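You operate a simulated robot arm through the tools that you are given. There is no shell and no other tool.

You run a simulated robot arm. Do the job below in one go: nothing can be reset, and whatever is moved stays where it is left.

JOB
Make room on the open end of the green bench for the tall grey base. At the end: the die with the blue knob is on the brown screw box; the brown checked carton from the open end of the green bench stands where the die with the blue knob stood; the yellow tag from the open end of the green bench is on the bench top at station 10; the tall grey base stands where the yellow tag stood; the blue ink pot is on the cream plate; whatever was shut is shut again. Leave all else as you found it, and nothing knocked over.

Only the result counts: the job must be done as asked and must still hold three seconds after the hand-in. Knocking over, shifting, dropping, spilling or breaking anything else fails it.

ROBOT AND FRAMES
A 7-joint arm with a two-finger gripper, fixed in place. Base frame: the origin is on the floor under the middle of its stand, x ahead of it, y to its left, z up; the work surface is at about z = 780. Readings come in mm, degrees, newtons and seconds.
With the tool pointing down near the work surface it reaches from about 340 to 720 mm from the base axis. Its first joint turns from -66.0 to 66.0 degrees. Payload 2.45 kg.
Tool frame: the origin (TCP) lies between the finger pads and is the grasp point; the fingertips stand 26 mm ahead of it; z points along the fingers, y is the line along which they close. The gripper opens to 96 mm; its body begins 69 mm behind the TCP.
Orientation is that of the tool frame in the base frame, as a unit quaternion [w, x, y, z]. With the fingers straight down and closing along the base's y, the tool's x points along the base's -x, its y along +y and its z along -z.

CONTROLS
- The arm moves only by the tool move_arm. Its argument "targets" is a list of rows, each a list of 7 numbers: the shift along the tool's x, y, z in units of 20 mm (1.0 is 20 mm), then the turn, a rotation vector about the tool's x, y, z in units of 4 degrees (1.0 is 4 degrees), then the closure, from 0 (fully open) to 1 (shut). In form: [[tx, ty, tz, ax, ay, az, jaw], ...]. A call has 1 to 20 rows; each row shifts and turns the commanded pose from where the row before left it, along the tool's axes as they then stand. A call with a number of a shift or a turn outside -1 to 1 is refused whole. Each row takes 0.2 s and may step no farther than 50 mm and 8.6 degrees from the row before; otherwise, or with a gripper value out of range, the whole call is refused. Where a pose cannot be reached the arm comes as near as it can. A force on the tool above 40 N (or 10 N above the force at the start of the call, whichever is more), or a blocked arm, ends the call early, and 0.2 s more pass. The fingers move at their own pace (about 50 mm/s each) and stop on an object; they squeeze with about 25 N. The grip force told is the motor's: it shows also when the fingers shut on nothing. Time passes only in rows, and 0.2 s behind the last, so rows that do not move let the fingers close. It gives the time, the measured TCP pose, the force on the tool (base axes), the opening and the grip force at its end, in the units of the frame above (readings bear some noise), with the torque about the TCP (base axes, N m) and any sound that the robot's microphone picked up.
- Cameras (640 x 400 px; columns grow to the right, rows downward): "scene" is fixed at [163.4, -397.1, 1402]; the picture's right is [0.78, -0.63, 0.00], its down [-0.49, -0.61, -0.63] and it looks along [0.39, 0.49, -0.78] (base axes); focal length 308 px, centre (320, 200). "wrist" rides on the gripper at [82, 3, -98] in the tool frame; the picture's right is [-0.04, 1.00, 0.00], its down [-0.73, -0.03, -0.68] and it looks along [-0.68, -0.03, 0.73] (tool axes); focal length 256 px, centre (320, 200). There is no depth. A picture from a camera that has moved, and an enlarged one, comes with that camera's place and axes in the base frame and with its lens. The place of the scene camera against the robot may be out by one fixed shift of up to 12 mm in any direction.
- camera(camera): a new picture of that camera. No time passes.
- enlarge(camera, box): a new picture of the part [left, top, right, bottom] of that camera's present view, enlarged. No time passes.
- job_done(): hands the job in; it is judged then, once.

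Nothing tells you positions but the pictures and the camera data. Unless the task says otherwise, let go and move clear before handing in.

The tools are called after ">>>" as name(argument=value, ...) on one line, values as JSON. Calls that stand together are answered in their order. move_arm: Moves the arm, as the interface text tells. Its arguments: {"type":"object","properties":{"targets":{"type":"array"}},"required":["targets"]} The other tools are called the same way: camera (camera) takes a picture; enlarge (camera, box) takes an enlarged picture of a part of a camera's view; job_done () hands the job in.

At the start:

```text
time: 0.0
position: [340.9, 11.5, 1100.4]
tool_rot: [0.0, 0.0, 1.0, 0.0]
contact_force: [-0.9, -0.2, -0.4]
moment: [-0.02, -0.01, -0.02]
width: 95.8
grip_force: 0.0
```

scene: 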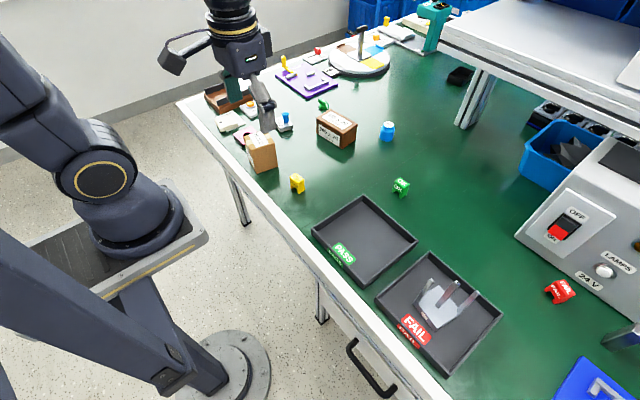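
wrist: 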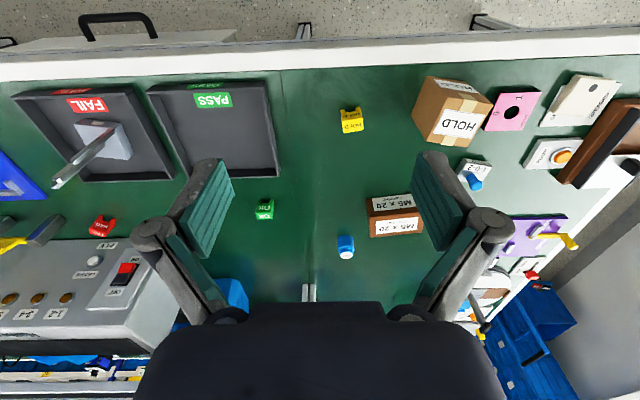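

I see a green bench with trays, a control box with lamps, a carton marked HOLD, a brown M5x20 box, yellow/green/red tags, a blue pot and a purple board. I'll look more closely at both views before moving.

>>> enlarge(camera="scene", box=[180, 0, 440, 200])

>>> enlarge(camera="scene", box=[300, 150, 640, 400])

>>> enlarge(camera="wrist", box=[320, 50, 640, 350])

>>> enlarge(camera="wrist", box=[0, 50, 320, 350])

>>> enlarge(camera="scene", box=[400, 0, 640, 150])

```text
2.00 times, centred on (310, 100) of scene
camera zoom: at [163.4, -397.1, 1402.0], right [0.78, -0.63, 0.0], down [-0.49, -0.61, -0.63], along [0.39, 0.49, -0.78], focal length 615 px, centre (340, 400)
```

zoom: 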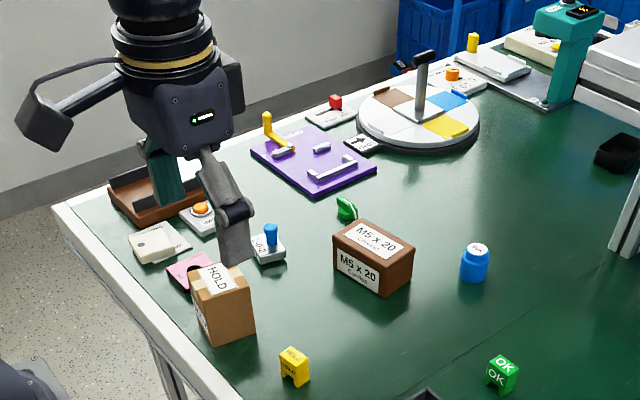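

```text
1.60 times, centred on (470, 275) of scene
camera zoom: at [163.4, -397.1, 1402.0], right [0.78, -0.63, 0.0], down [-0.49, -0.61, -0.63], along [0.39, 0.49, -0.78], focal length 492 px, centre (80, 80)
```

zoom: 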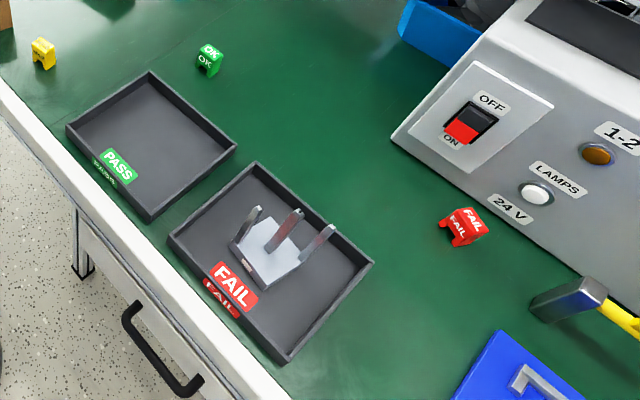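

```text
1.33 times, centred on (480, 200) of wrist
camera zoom: at [260.4, 15.6, 1199.5], right [0.04, 1.0, 0.0], down [0.73, -0.03, 0.68], along [0.68, -0.03, -0.73], focal length 341 px, centre (107, 200)
```

zoom: 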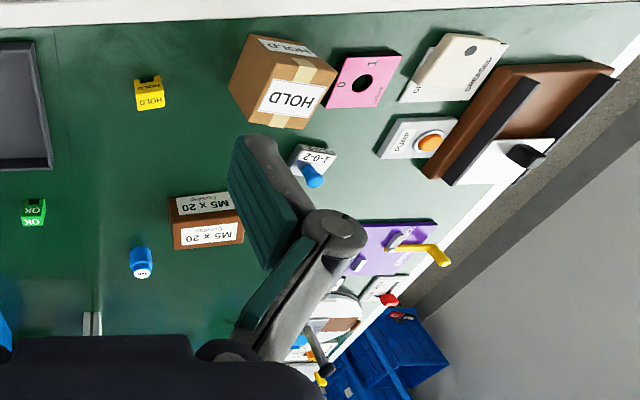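

```text
1.33 times, centred on (160, 200) of wrist
camera zoom: at [260.4, 15.6, 1199.5], right [0.04, 1.0, 0.0], down [0.73, -0.03, 0.68], along [0.68, -0.03, -0.73], focal length 341 px, centre (533, 200)
```

zoom: 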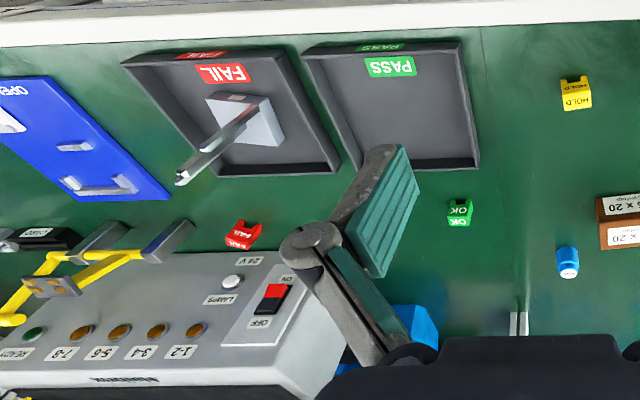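

```text
2.67 times, centred on (520, 75) of scene
camera zoom: at [163.4, -397.1, 1402.0], right [0.78, -0.63, 0.0], down [-0.49, -0.61, -0.63], along [0.39, 0.49, -0.78], focal length 820 px, centre (-213, 533)
```

zoom: 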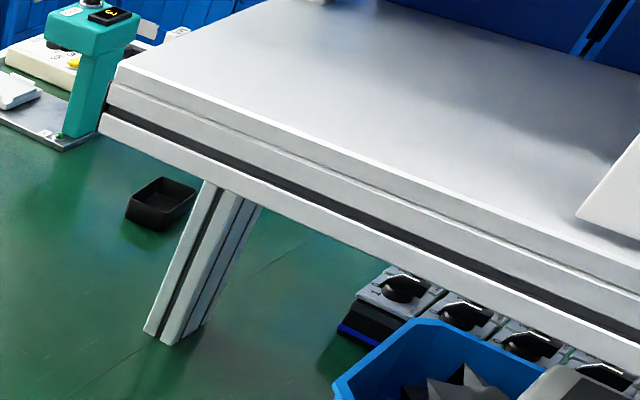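

Bench layout is becoming clearer; I still need to identify "station 10", the cream plate, the tall grey base and the die. I'll zoom in on several parts.

>>> enlarge(camera="scene", box=[200, 70, 320, 145])

>>> enlarge(camera="scene", box=[270, 20, 430, 120])

>>> enlarge(camera="scene", box=[360, 0, 480, 75])

>>> enlarge(camera="scene", box=[500, 80, 640, 168])

>>> enlarge(camera="scene", box=[380, 230, 520, 318])

>>> enlarge(camera="scene", box=[520, 270, 640, 400])

>>> enlarge(camera="wrist", box=[430, 60, 640, 191])

>>> enlarge(camera="wrist", box=[440, 180, 600, 340])

```text
5.33 times, centred on (260, 108) of scene
camera zoom: at [163.4, -397.1, 1402.0], right [0.78, -0.63, 0.0], down [-0.49, -0.61, -0.63], along [0.39, 0.49, -0.78], focal length 1641 px, centre (640, 693)
```

zoom: 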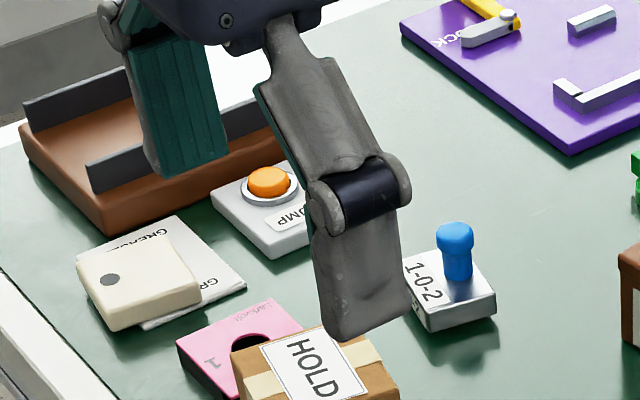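

```text
4.00 times, centred on (350, 70) of scene
camera zoom: at [163.4, -397.1, 1402.0], right [0.78, -0.63, 0.0], down [-0.49, -0.61, -0.63], along [0.39, 0.49, -0.78], focal length 1230 px, centre (200, 720)
```

zoom: 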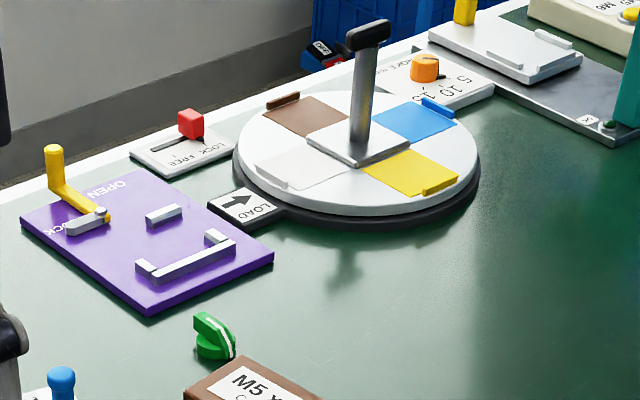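

```text
5.33 times, centred on (420, 38) of scene
camera zoom: at [163.4, -397.1, 1402.0], right [0.78, -0.63, 0.0], down [-0.49, -0.61, -0.63], along [0.39, 0.49, -0.78], focal length 1641 px, centre (-213, 1067)
```

zoom: 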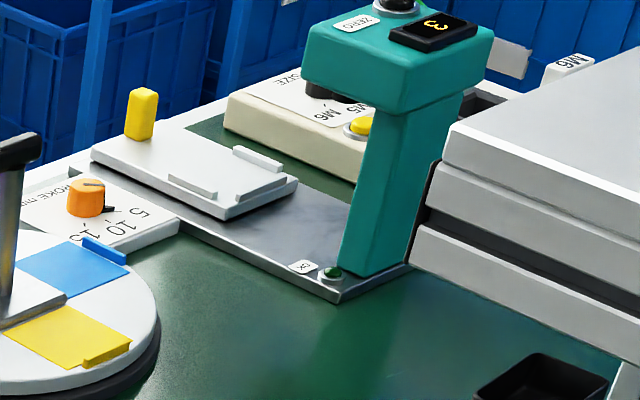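

```text
4.55 times, centred on (570, 124) of scene
camera zoom: at [163.4, -397.1, 1402.0], right [0.78, -0.63, 0.0], down [-0.49, -0.61, -0.63], along [0.39, 0.49, -0.78], focal length 1398 px, centre (-816, 546)
```

zoom: 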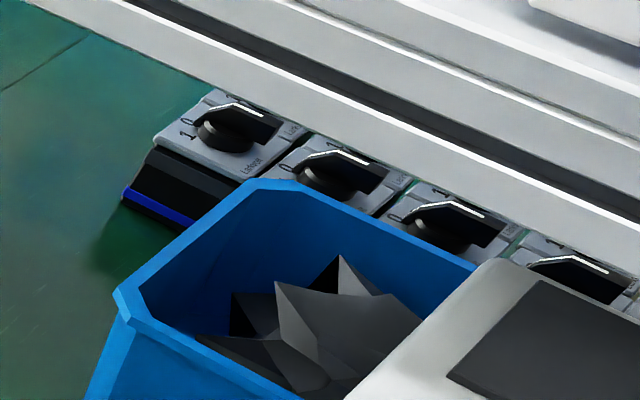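

```text
4.55 times, centred on (450, 274) of scene
camera zoom: at [163.4, -397.1, 1402.0], right [0.78, -0.63, 0.0], down [-0.49, -0.61, -0.63], along [0.39, 0.49, -0.78], focal length 1398 px, centre (-271, -136)
```

zoom: 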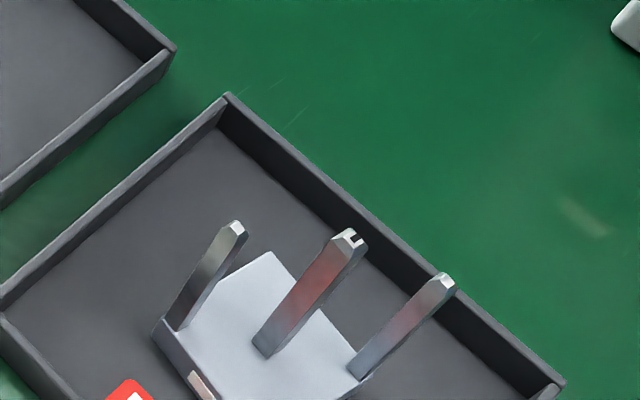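

```text
3.08 times, centred on (580, 335) of scene
camera zoom: at [163.4, -397.1, 1402.0], right [0.78, -0.63, 0.0], down [-0.49, -0.61, -0.63], along [0.39, 0.49, -0.78], focal length 946 px, centre (-480, -215)
```

zoom: 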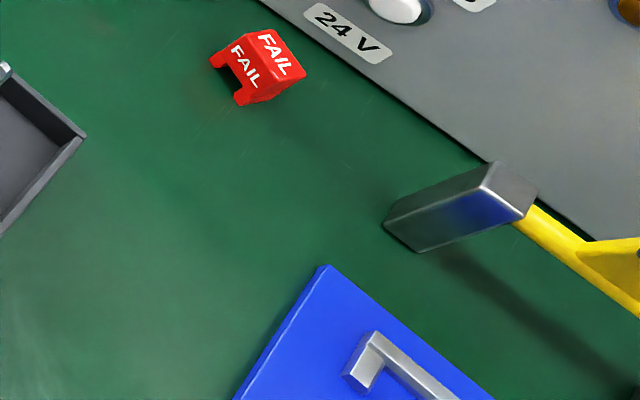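

```text
3.05 times, centred on (535, 126) of wrist
camera zoom: at [260.4, 15.6, 1199.5], right [0.04, 1.0, 0.0], down [0.73, -0.03, 0.68], along [0.68, -0.03, -0.73], focal length 780 px, centre (-335, 427)
```

zoom: 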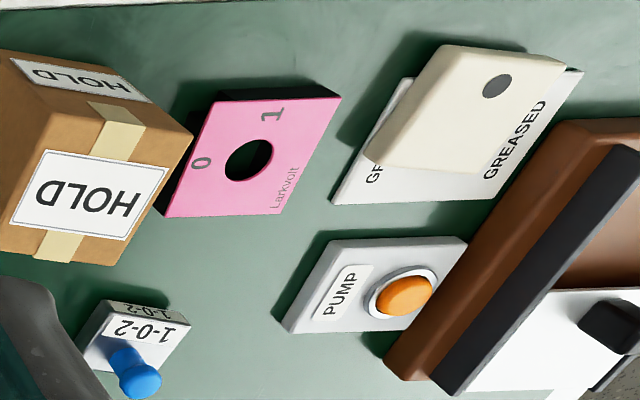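

```text
2.50 times, centred on (520, 260) of wrist
camera zoom: at [260.4, 15.6, 1199.5], right [0.04, 1.0, 0.0], down [0.73, -0.03, 0.68], along [0.68, -0.03, -0.73], focal length 640 px, centre (-180, 50)
```

zoom: 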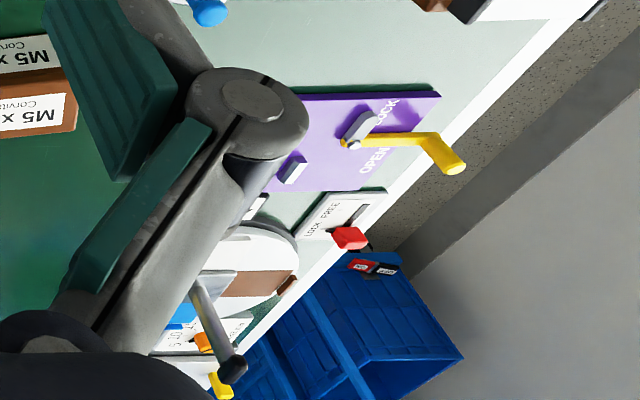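

The blue-knob block (marked 1-0-2), HOLD carton, pink plate, cream plate on a "GREASED" sheet and yellow HOLD tag are near the front left. I'll move the arm high over the left end to look at it from another angle.

>>> move_arm(targets=[[0, 1, 0, 0, 0, 0, 0], [0, 1, 0, 0, 0, 0, 0], [0, 1, 0, 0, 0, 0, 0], [0, 1, 0, 0, 0, 0, 0], [0, 1, 0, 0, 0, 0, 0], [0, 1, 0, 0, 0, 0, 0], [0, 1, 0, 0, 0, 0, 0], [0, 1, 0, 0, 0, 0, 0], [0, 1, 0, 0, 0, 0, 0], [0, 1, 0, 0, 0, 0, 0], [0, 1, 0, 0, 0, 0, 0], [0, 1, 0, 0, 0, 0, 0], [0, 0, 0, 0, 0, 0, 0], [0, 0, 0, 0, 0, 0, 0]])

>>> camera(camera="wrist")

>>> camera(camera="scene")

```text
time: 3.0
position: [340.7, 252.8, 1100.9]
tool_rot: [0.0, 0.0, 1.0, -0.001]
contact_force: [0.4, 0.7, -0.5]
moment: [0.0, -0.01, 0.01]
width: 96.1
grip_force: 0.1
```

```text
taken
camera wrist: at [260.2, 256.3, 1199.3], right [0.04, 1.0, 0.0], down [0.73, -0.03, 0.68], along [0.68, -0.03, -0.73], focal length 256 px, centre (320, 200)
```

wrist: 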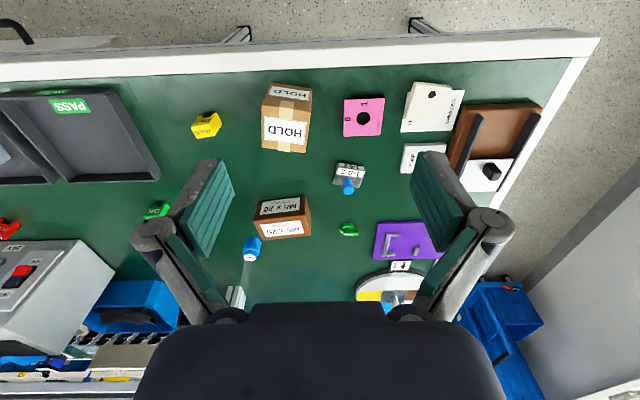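

```text
taken
```

scene: 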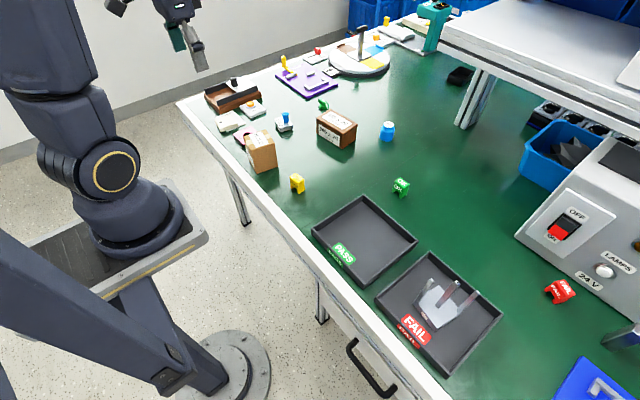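

>>> enlarge(camera="wrist", box=[320, 60, 560, 210])

>>> enlarge(camera="wrist", box=[180, 60, 340, 160])

>>> enlarge(camera="wrist", box=[210, 160, 460, 310])

>>> enlarge(camera="scene", box=[170, 60, 330, 160])

>>> enlarge(camera="wrist", box=[0, 200, 200, 400])

```text
2.67 times, centred on (440, 135) of wrist
camera zoom: at [260.2, 256.3, 1199.3], right [0.04, 1.0, 0.0], down [0.73, -0.03, 0.68], along [0.68, -0.03, -0.73], focal length 683 px, centre (0, 373)
```

zoom: 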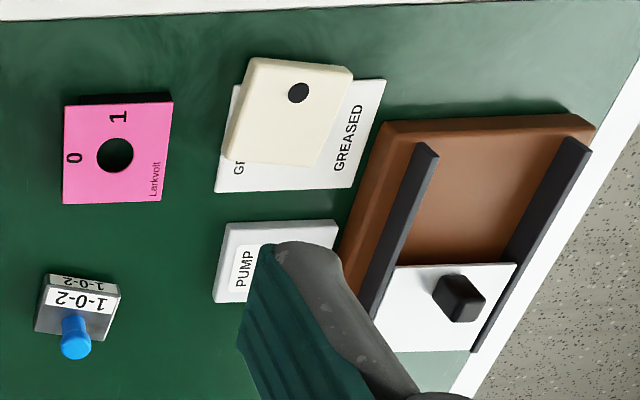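

```text
4.00 times, centred on (260, 110) of wrist
camera zoom: at [260.2, 256.3, 1199.3], right [0.04, 1.0, 0.0], down [0.73, -0.03, 0.68], along [0.68, -0.03, -0.73], focal length 1024 px, centre (560, 560)
```

zoom: 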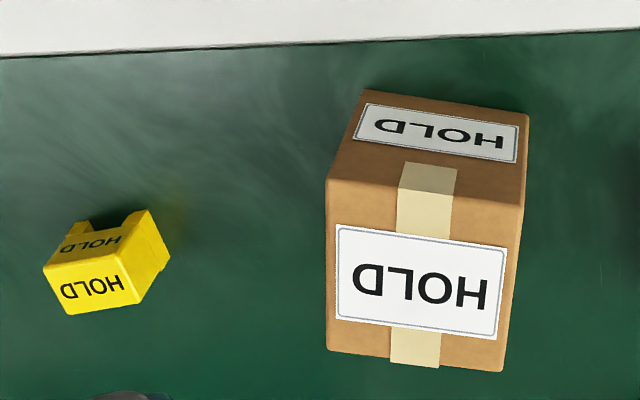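

```text
2.56 times, centred on (335, 235) of wrist
camera zoom: at [260.2, 256.3, 1199.3], right [0.04, 1.0, 0.0], down [0.73, -0.03, 0.68], along [0.68, -0.03, -0.73], focal length 655 px, centre (282, 110)
```

zoom: 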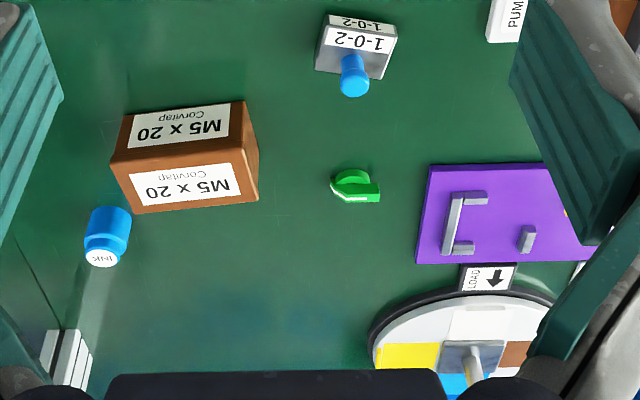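

```text
4.00 times, centred on (250, 110) of scene
camera zoom: at [163.4, -397.1, 1402.0], right [0.78, -0.63, 0.0], down [-0.49, -0.61, -0.63], along [0.39, 0.49, -0.78], focal length 1230 px, centre (600, 560)
```

zoom: 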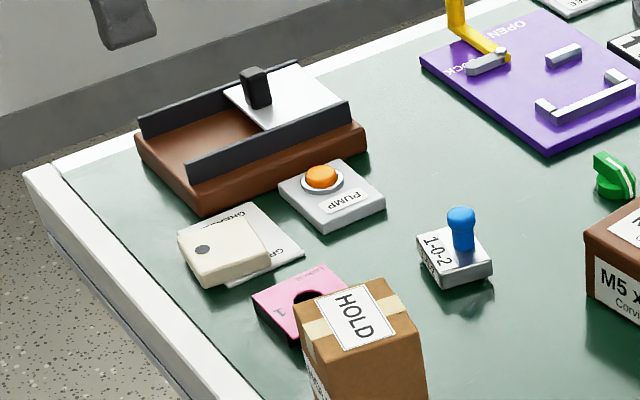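

```text
2.00 times, centred on (100, 300) of wrist
camera zoom: at [260.2, 256.3, 1199.3], right [0.04, 1.0, 0.0], down [0.73, -0.03, 0.68], along [0.68, -0.03, -0.73], focal length 512 px, centre (760, 0)
```

zoom: 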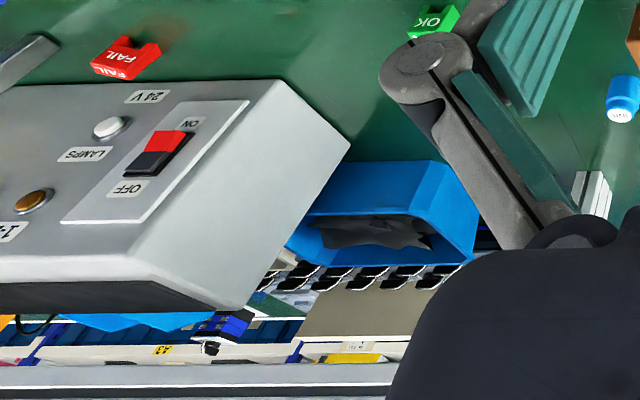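

The blue pot is marked INK. Next I'll look at the right-hand side and under the shelf.

>>> move_arm(targets=[[0, -1, 0, 0, 0, 0, 0], [0, -1, 0, 0, 0, 0, 0], [0, -1, 0, 0, 0, 0, 0], [0, -1, 0, 0, 0, 0, 0], [0, -1, 0, 0, 0, 0, 0], [0, -1, 0, 0, 0, 0, 0], [0, -1, 0, 0, 0, 0, 0], [0, -1, 0, 0, 0, 0, 0], [0, -1, 0, 0, 0, 0, 0], [0, -1, 0, 0, 0, 0, 0], [0, -1, 0, 0, 0, 0, 0], [0, -1, 0, 0, 0, 0, 0], [0, -1, 0, 0, 0, 0, 0], [0, -1, 0, 0, 0, 0, 0], [0, -1, 0, 0, 0, 0, 0], [0, -1, 0, 0, 0, 0, 0], [0, -1, 0, 0, 0, 0, 0], [0, -1, 0, 0, 0, 0, 0], [0, -1, 0, 0, 0, 0, 0], [0, -1, 0, 0, 0, 0, 0]])

>>> move_arm(targets=[[0, -1, 0, 0, 0, 0, 0], [0, -1, 0, 0, 0, 0, 0], [0, -1, 0, 0, 0, 0, 0], [0, -1, 0, 0, 0, 0, 0], [0, 0, 0, 0, 0, 0, 0]])

>>> camera(camera="wrist")

>>> camera(camera="scene")

```text
time: 7.2
position: [340.7, -147.3, 1100.2]
tool_rot: [-0.001, 0.0, 1.0, 0.0]
contact_force: [1.2, -0.5, 0.5]
moment: [0.02, 0.02, 0.03]
width: 95.7
grip_force: 0.1
```

```text
time: 8.4
position: [340.3, -228.1, 1099.8]
tool_rot: [0.0, 0.0, 1.0, 0.0]
contact_force: [0.2, 0.4, -0.1]
moment: [0.01, -0.01, 0.02]
width: 95.7
grip_force: 0.0
```

```text
taken
camera wrist: at [259.7, -224.5, 1199.4], right [0.04, 1.0, 0.0], down [0.73, -0.03, 0.68], along [0.68, -0.03, -0.73], focal length 256 px, centre (320, 200)
```

wrist: 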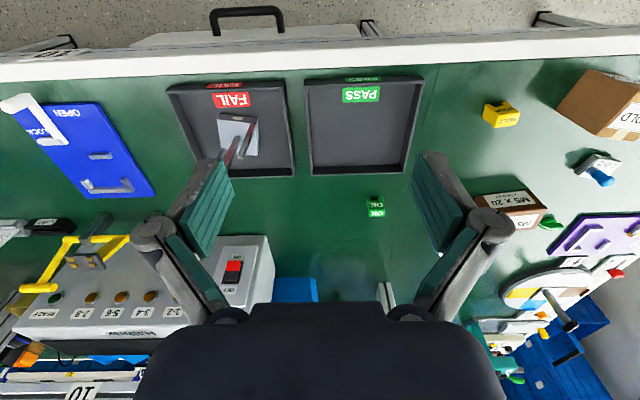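

```text
taken
```

scene: 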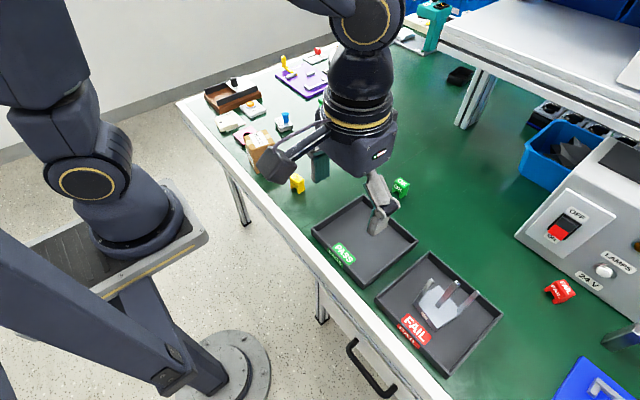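

A "10" marking shows at the lower left of the wrist view and some marks on the front edge. I'll zoom in on those.

>>> enlarge(camera="wrist", box=[0, 300, 160, 400])

>>> enlarge(camera="wrist", box=[0, 30, 160, 130])

>>> enlarge(camera="wrist", box=[0, 180, 200, 350])

>>> enlarge(camera="wrist", box=[160, 60, 320, 190])

>>> enlarge(camera="wrist", box=[540, 60, 640, 200])

```text
4.00 times, centred on (80, 350) of wrist
camera zoom: at [259.7, -224.5, 1199.4], right [0.04, 1.0, 0.0], down [0.73, -0.03, 0.68], along [0.68, -0.03, -0.73], focal length 1024 px, centre (1280, -400)
```

zoom: 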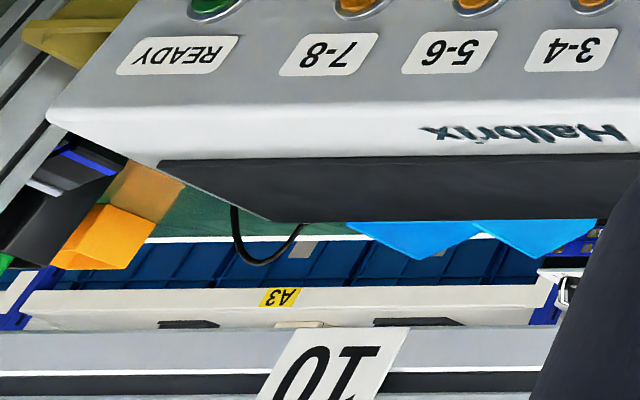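

```text
4.00 times, centred on (80, 80) of wrist
camera zoom: at [259.7, -224.5, 1199.4], right [0.04, 1.0, 0.0], down [0.73, -0.03, 0.68], along [0.68, -0.03, -0.73], focal length 1024 px, centre (1280, 680)
```

zoom: 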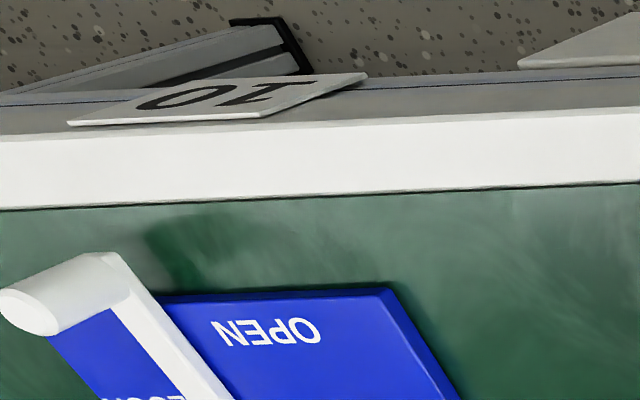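

```text
2.35 times, centred on (100, 265) of wrist
camera zoom: at [259.7, -224.5, 1199.4], right [0.04, 1.0, 0.0], down [0.73, -0.03, 0.68], along [0.68, -0.03, -0.73], focal length 602 px, centre (838, 47)
```

zoom: 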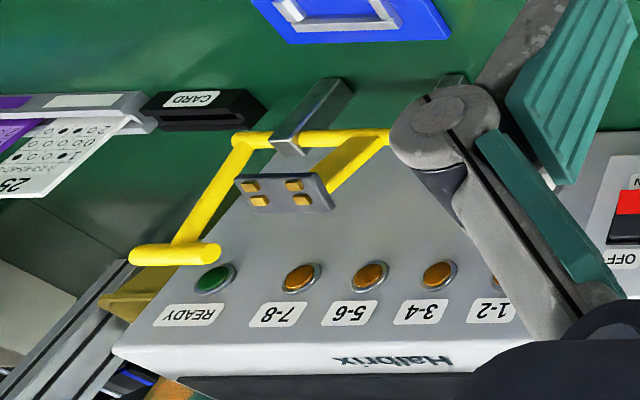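

```text
3.08 times, centred on (240, 125) of wrist
camera zoom: at [259.7, -224.5, 1199.4], right [0.04, 1.0, 0.0], down [0.73, -0.03, 0.68], along [0.68, -0.03, -0.73], focal length 788 px, centre (566, 431)
```

zoom: 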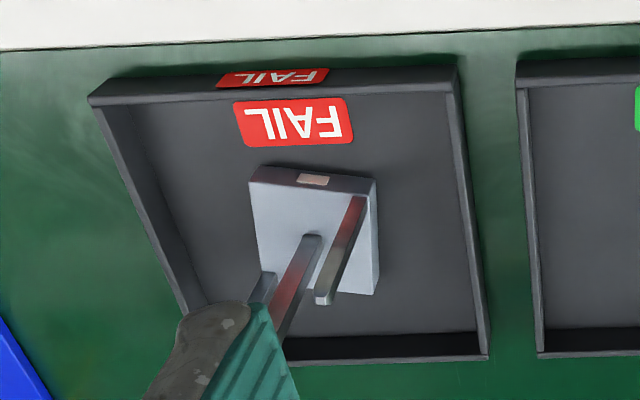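

```text
2.86 times, centred on (590, 130) of wrist
camera zoom: at [259.7, -224.5, 1199.4], right [0.04, 1.0, 0.0], down [0.73, -0.03, 0.68], along [0.68, -0.03, -0.73], focal length 731 px, centre (-451, 400)
```

zoom: 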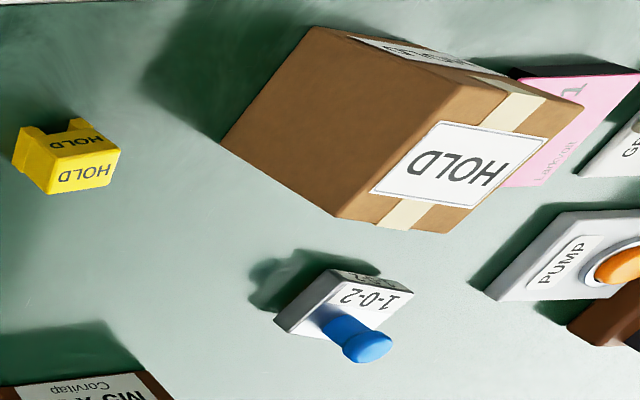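

The "10" plates mark the right-hand part of the bench (front edge label near y ≈ -630). I'll yaw the wrist camera toward -y to see this station properly.

>>> move_arm(targets=[[0, 0, 0, 0, 0, 1, 0], [0, 0, 0, 0, 0, 1, 0], [0, 0, 0, 0, 0, 1, 0], [0, 0, 0, 0, 0, 1, 0], [0, 0, 0, 0, 0, 1, 0], [0, 0, 0, 0, 0, 1, 0], [0, 0, 0, 0, 0, 1, 0], [0, 0, 0, 0, 0, 1, 0], [0, 0, 0, 0, 0, 1, 0], [0, 0, 0, 0, 0, 1, 0], [0, 0, 0, 0, 0, 1, 0], [0, 0, 0, 0, 0, 1, 0], [0, 0, 0, 0, 0, 0, 0]])

>>> camera(camera="wrist")

```text
time: 11.2
position: [340.2, -227.1, 1100.2]
tool_rot: [0.001, 0.408, 0.913, -0.001]
contact_force: [-0.5, 0.6, 0.4]
moment: [0.02, -0.02, 0.04]
width: 96.3
grip_force: 0.1
```

```text
taken
camera wrist: at [289.5, -164.6, 1199.3], right [0.77, 0.64, 0.0], down [0.47, -0.57, 0.68], along [0.43, -0.52, -0.73], focal length 256 px, centre (320, 200)
```

wrist: 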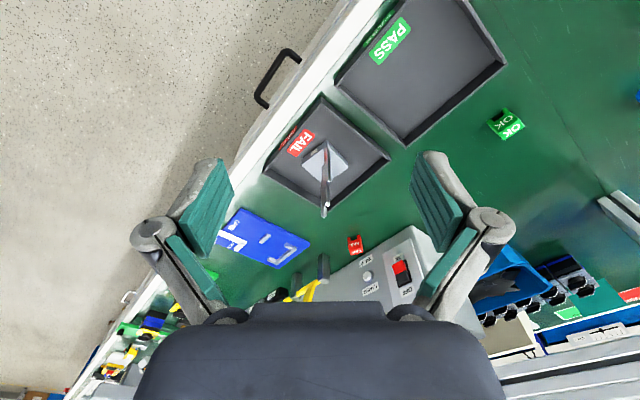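

I'll move farther toward station 10, keeping high, to see the right-hand end.

>>> move_arm(targets=[[-0.745, -0.667, -0.5, 0, 0, 0, 0], [-0.745, -0.667, -0.5, 0, 0, 0, 0], [-0.745, -0.667, -0.5, 0, 0, 0, 0], [-0.745, -0.667, -0.5, 0, 0, 0, 0], [-0.745, -0.667, -0.5, 0, 0, 0, 0], [-0.745, -0.667, -0.5, 0, 0, 0, 0], [-0.745, -0.667, -0.5, 0, 0, 0, 0], [-0.745, -0.667, -0.5, 0, 0, 0, 0], [-0.745, -0.667, -0.5, 0, 0, 0, 0], [-0.745, -0.667, -0.5, 0, 0, 0, 0], [0, 0, 0, 0, 0, 0, 0]])

>>> camera(camera="wrist")

>>> camera(camera="scene")

```text
time: 13.6
position: [343.6, -427.5, 1201.7]
tool_rot: [0.0, 0.406, 0.914, 0.0]
contact_force: [-0.3, 1.4, -0.8]
moment: [-0.01, 0.04, -0.01]
width: 95.7
grip_force: 0.0
```

```text
taken
camera wrist: at [292.3, -364.7, 1300.7], right [0.77, 0.64, 0.0], down [0.47, -0.57, 0.68], along [0.43, -0.52, -0.73], focal length 256 px, centre (320, 200)
```

wrist: 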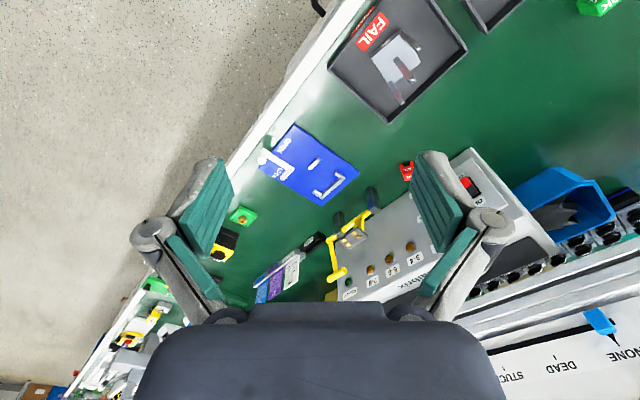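

```text
taken
```

scene: 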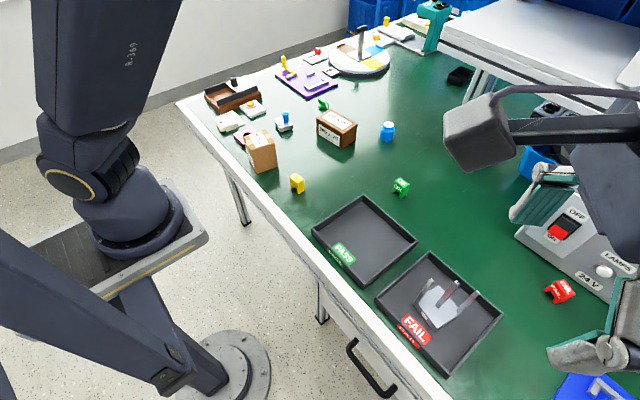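

>>> enlarge(camera="wrist", box=[200, 90, 380, 310])

>>> enlarge(camera="wrist", box=[60, 230, 240, 400])

>>> enlarge(camera="wrist", box=[320, 0, 520, 140])

>>> enlarge(camera="wrist", box=[440, 140, 640, 400])

```text
1.82 times, centred on (290, 200) of wrist
camera zoom: at [292.3, -364.7, 1300.7], right [0.77, 0.64, 0.0], down [0.47, -0.57, 0.68], along [0.43, -0.52, -0.73], focal length 465 px, centre (374, 200)
```

zoom: 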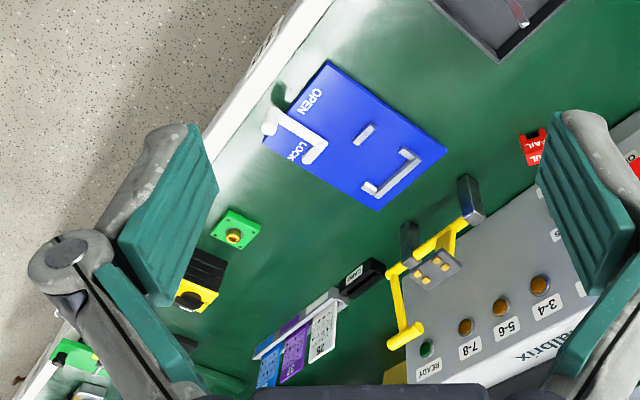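

```text
2.35 times, centred on (150, 315) of wrist
camera zoom: at [292.3, -364.7, 1300.7], right [0.77, 0.64, 0.0], down [0.47, -0.57, 0.68], along [0.43, -0.52, -0.73], focal length 602 px, centre (720, -71)
```

zoom: 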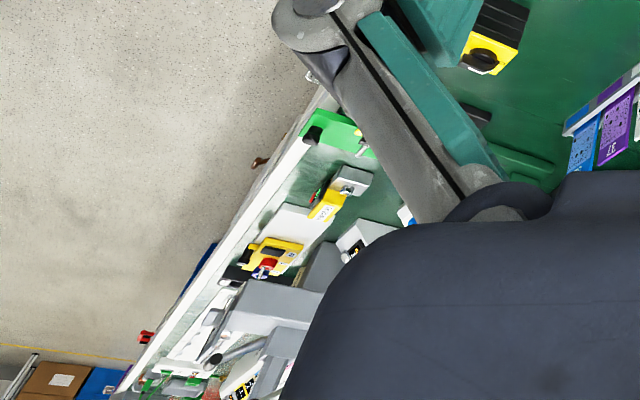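

```text
2.86 times, centred on (420, 70) of wrist
camera zoom: at [292.3, -364.7, 1300.7], right [0.77, 0.64, 0.0], down [0.47, -0.57, 0.68], along [0.43, -0.52, -0.73], focal length 731 px, centre (34, 571)
```

zoom: 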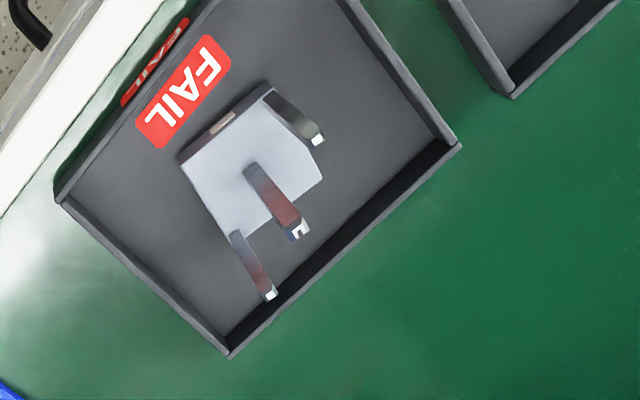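

```text
1.54 times, centred on (540, 270) of wrist
camera zoom: at [292.3, -364.7, 1300.7], right [0.77, 0.64, 0.0], down [0.47, -0.57, 0.68], along [0.43, -0.52, -0.73], focal length 394 px, centre (-18, 92)
```

zoom: 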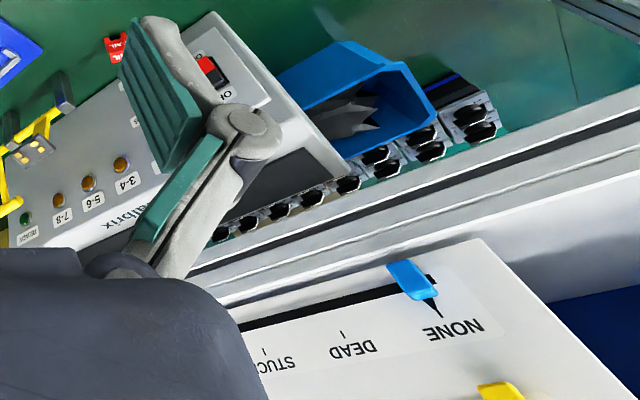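

>>> enlarge(camera="wrist", box=[230, 60, 330, 160])

>>> enlarge(camera="wrist", box=[60, 250, 180, 400])

```text
4.00 times, centred on (280, 110) of wrist
camera zoom: at [292.3, -364.7, 1300.7], right [0.77, 0.64, 0.0], down [0.47, -0.57, 0.68], along [0.43, -0.52, -0.73], focal length 1024 px, centre (480, 560)
```

zoom: 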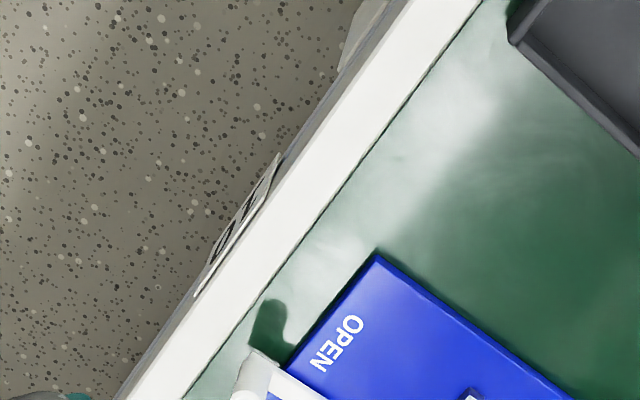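

```text
2.67 times, centred on (120, 325) of wrist
camera zoom: at [292.3, -364.7, 1300.7], right [0.77, 0.64, 0.0], down [0.47, -0.57, 0.68], along [0.43, -0.52, -0.73], focal length 683 px, centre (853, -133)
```

zoom: 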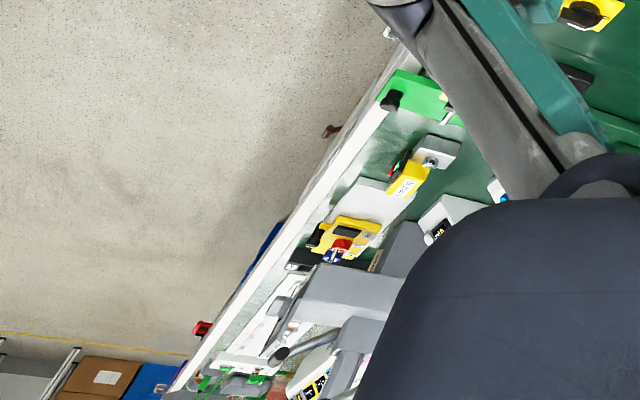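

Station 10's plate spans roughly y −590…−690 and its bench section runs from the seam at y≈−47 to about −1250. The strip between the FAIL tray and the blue board (y −470…−590) is clear. Next I'll look closely at the grey base in the FAIL tray and the drawer front.

>>> move_arm(targets=[[0, 0, 0, 0, 0, -1, 0], [0, 0, 0, 0, 0, -1, 0], [0, 0, 0, 0, 0, -1, 0], [0, 0, 0, 0, 0, -1, 0], [0, 0, 0, 0, 0, -1, 0], [0, 0, 0, 0, 0, -1, 0], [0, 0, 0, 0, 0, -1, 0], [0, 0, 0, 0, 0, -1, 0], [0, 0, 0, 0, 0, -1, 0], [0, 0, 0, 0, 0, -1, 0], [0, 0, 0, 0, 0, -1, 0], [0, 0, 0, 0, 0, -1, 0], [0, 0, 0, 0, 0, 0, 0]])

>>> move_arm(targets=[[0, 0.2, 1, 0, 0, 0, 0], [0, 0.2, 1, 0, 0, 0, 0], [0, 0.2, 1, 0, 0, 0, 0], [0, 0.2, 1, 0, 0, 0, 0], [0, 0.2, 1, 0, 0, 0, 0], [0, 0.2, 1, 0, 0, 0, 0], [0, 0.2, 1, 0, 0, 0, 0], [0, 0.2, 1, 0, 0, 0, 0], [0, 0.2, 1, 0, 0, 0, 0], [0, 0.2, 1, 0, 0, 0, 0], [0, 0, 0, 0, 0, 0, 0]])

>>> camera(camera="wrist")

```text
time: 16.4
position: [341.5, -426.4, 1200.5]
tool_rot: [0.0, 0.0, 1.0, -0.001]
contact_force: [0.9, -0.4, -0.2]
moment: [-0.01, 0.01, -0.02]
width: 95.9
grip_force: 0.1
```

```text
time: 18.8
position: [343.0, -387.3, 1001.1]
tool_rot: [-0.001, 0.0, 1.0, 0.0]
contact_force: [0.6, 0.5, 0.4]
moment: [0.0, 0.0, -0.01]
width: 96.3
grip_force: 0.0
```

```text
taken
camera wrist: at [262.3, -383.7, 1099.2], right [0.04, 1.0, 0.0], down [0.73, -0.03, 0.68], along [0.68, -0.03, -0.73], focal length 256 px, centre (320, 200)
```

wrist: 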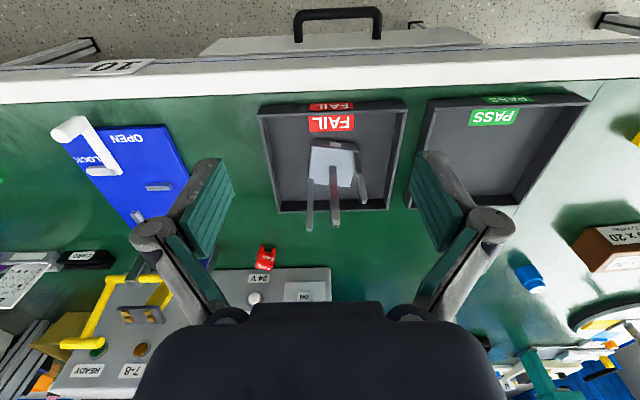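

>>> enlarge(camera="wrist", box=[250, 90, 420, 235])

>>> enlarge(camera="wrist", box=[180, 0, 500, 90])

>>> enlarge(camera="wrist", box=[0, 80, 200, 400])

>>> enlarge(camera="scene", box=[370, 240, 510, 380])

```text
2.76 times, centred on (335, 162) of wrist
camera zoom: at [262.3, -383.7, 1099.2], right [0.04, 1.0, 0.0], down [0.73, -0.03, 0.68], along [0.68, -0.03, -0.73], focal length 706 px, centre (279, 303)
```

zoom: 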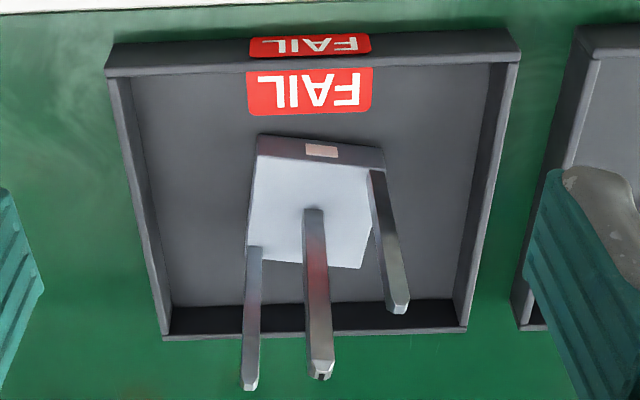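

```text
2.00 times, centred on (340, 45) of wrist
camera zoom: at [262.3, -383.7, 1099.2], right [0.04, 1.0, 0.0], down [0.73, -0.03, 0.68], along [0.68, -0.03, -0.73], focal length 512 px, centre (280, 510)
```

zoom: 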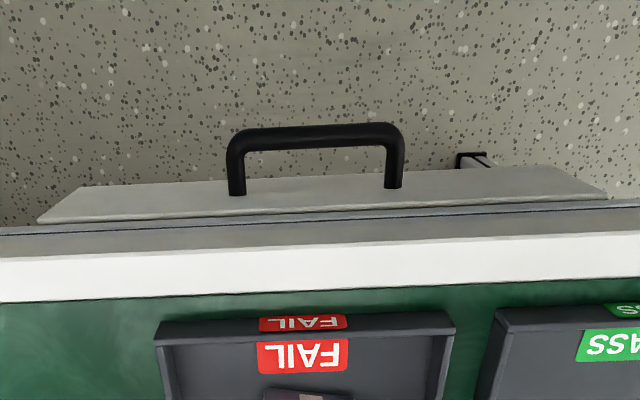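

```text
1.25 times, centred on (100, 240) of wrist
camera zoom: at [262.3, -383.7, 1099.2], right [0.04, 1.0, 0.0], down [0.73, -0.03, 0.68], along [0.68, -0.03, -0.73], focal length 320 px, centre (595, 150)
```

zoom: 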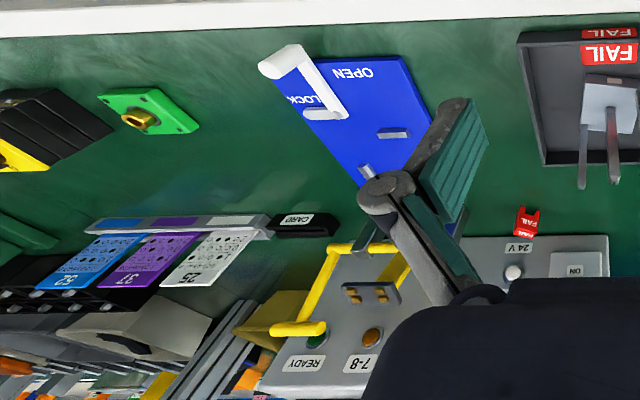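

```text
2.86 times, centred on (440, 310) of scene
camera zoom: at [163.4, -397.1, 1402.0], right [0.78, -0.63, 0.0], down [-0.49, -0.61, -0.63], along [0.39, 0.49, -0.78], focal length 879 px, centre (-23, -114)
```

zoom: 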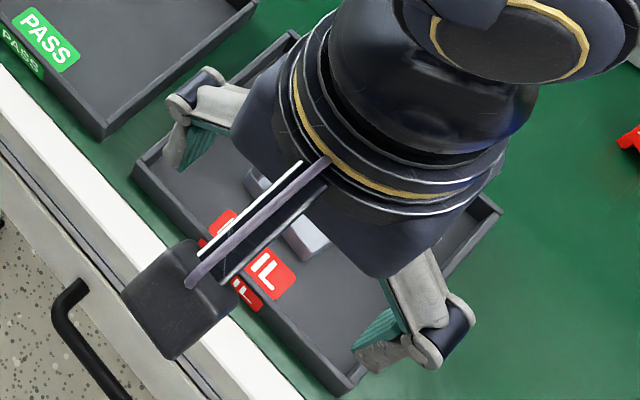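

Everything named is now visible: die (~565, 300), carton (~435, 199), tag (~458, 57), grey base in FAIL tray (~460, −375), ink pot (~790, 60). I'll move over the left area for close measurements, starting with the die.

>>> move_arm(targets=[[0, 1, 0, 0, 0, 0, 0], [0, 1, 0, 0, 0, 0, 0], [0, 1, 0, 0, 0, 0, 0], [0, 1, 0, 0, 0, 0, 0], [0, 1, 0, 0, 0, 0, 0], [0, 1, 0, 0, 0, 0, 0], [0, 1, 0, 0, 0, 0, 0], [0, 1, 0, 0, 0, 0, 0], [0, 1, 0, 0, 0, 0, 0], [0, 1, 0, 0, 0, 0, 0], [0, 1, 0, 0, 0, 0, 0], [0, 1, 0, 0, 0, 0, 0], [0, 1, 0, 0, 0, 0, 0], [0, 1, 0, 0, 0, 0, 0], [0, 1, 0, 0, 0, 0, 0], [0, 1, 0, 0, 0, 0, 0], [0, 1, 0, 0, 0, 0, 0], [0, 1, 0, 0, 0, 0, 0], [0, 1, 0, 0, 0, 0, 0], [0, 1, 0, 0, 0, 0, 0]])

>>> move_arm(targets=[[0, 1, 0, 0, 0, 0, 0], [0, 1, 0, 0, 0, 0, 0], [-0.5, 1, 0, 0, 0, 0, 0], [-0.5, 1, 0, 0, 0, 0, 0], [-0.5, 1, 0, 0, 0, 0, 0], [-0.5, 1, 0, 0, 0, 0, 0], [-0.5, 1, 0, 0, 0, 0, 0], [-0.5, 1, 0, 0, 0, 0, 0], [-0.5, 1, 0, 0, 0, 0, 0], [-0.5, 1, 0, 0, 0, 0, 0], [-0.5, 1, 0, 0, 0, 0, 0], [-0.5, 1, 0, 0, 0, 0, 0], [0, 1, 0, 0, 0, 0, 0], [0, 1, 0, 0, 0, 0, 0], [0, 0, 0, 0, 0, 0, 0]])

>>> camera(camera="wrist")

```text
time: 23.0
position: [341.7, 13.5, 1002.0]
tool_rot: [0.0, 0.001, 1.0, 0.0]
contact_force: [1.1, -0.5, -0.7]
moment: [0.01, -0.02, -0.03]
width: 95.9
grip_force: 0.1
```

```text
time: 26.2
position: [440.9, 294.0, 1000.4]
tool_rot: [-0.001, 0.001, 1.0, 0.0]
contact_force: [0.2, 0.6, 0.4]
moment: [0.04, 0.0, 0.03]
width: 96.0
grip_force: 0.0
```

```text
taken
camera wrist: at [361.2, 297.0, 1099.8], right [0.04, 1.0, 0.0], down [0.73, -0.03, 0.68], along [0.68, -0.03, -0.73], focal length 256 px, centre (320, 200)
```

wrist: 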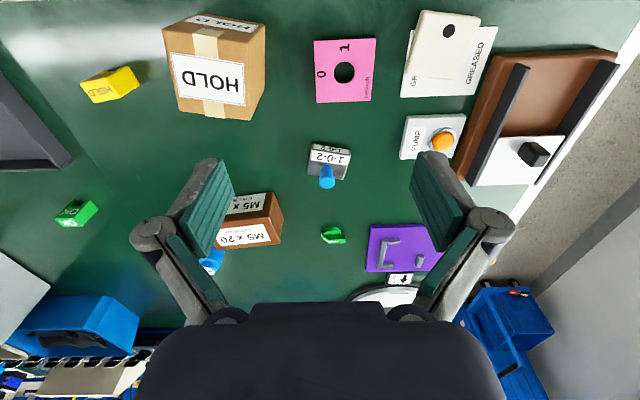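

>>> enlarge(camera="wrist", box=[280, 120, 376, 204])

>>> enlarge(camera="wrist", box=[390, 0, 550, 160])

>>> enlarge(camera="wrist", box=[150, 0, 280, 130])

>>> enlarge(camera="scene", box=[230, 70, 410, 200])

```text
4.76 times, centred on (328, 162) of wrist
camera zoom: at [361.2, 297.0, 1099.8], right [0.04, 1.0, 0.0], down [0.73, -0.03, 0.68], along [0.68, -0.03, -0.73], focal length 1219 px, centre (282, 381)
```

zoom: 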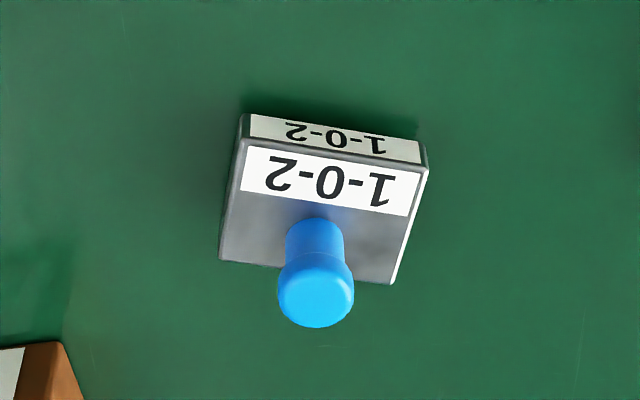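

```text
2.50 times, centred on (470, 80) of wrist
camera zoom: at [361.2, 297.0, 1099.8], right [0.04, 1.0, 0.0], down [0.73, -0.03, 0.68], along [0.68, -0.03, -0.73], focal length 640 px, centre (-55, 500)
```

zoom: 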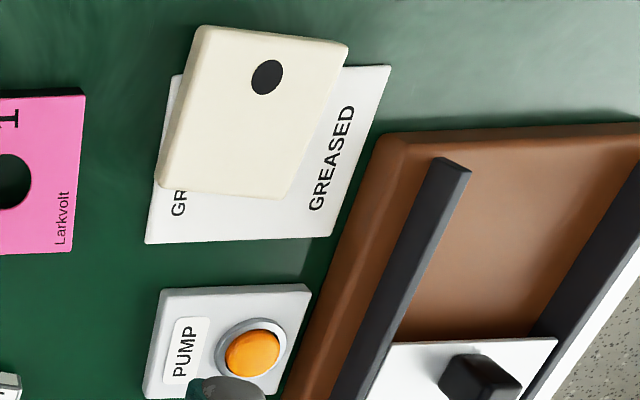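

```text
3.08 times, centred on (215, 65) of wrist
camera zoom: at [361.2, 297.0, 1099.8], right [0.04, 1.0, 0.0], down [0.73, -0.03, 0.68], along [0.68, -0.03, -0.73], focal length 788 px, centre (643, 615)
```

zoom: 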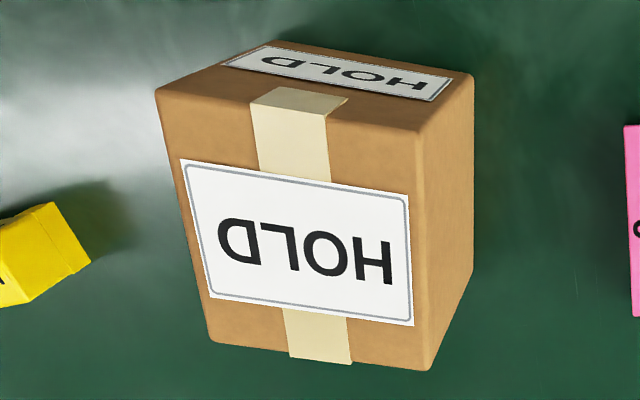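

```text
3.08 times, centred on (320, 135) of scene
camera zoom: at [163.4, -397.1, 1402.0], right [0.78, -0.63, 0.0], down [-0.49, -0.61, -0.63], along [0.39, 0.49, -0.78], focal length 946 px, centre (320, 400)
```

zoom: 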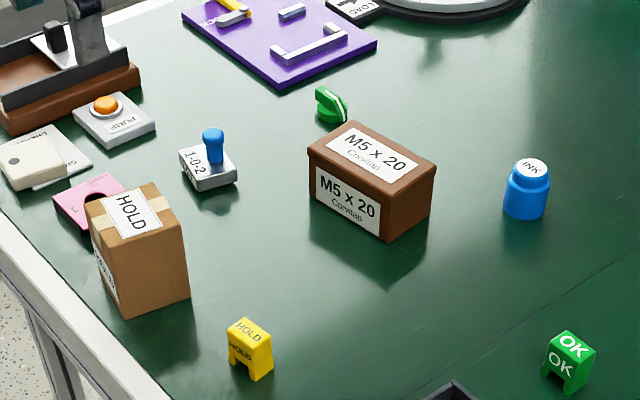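

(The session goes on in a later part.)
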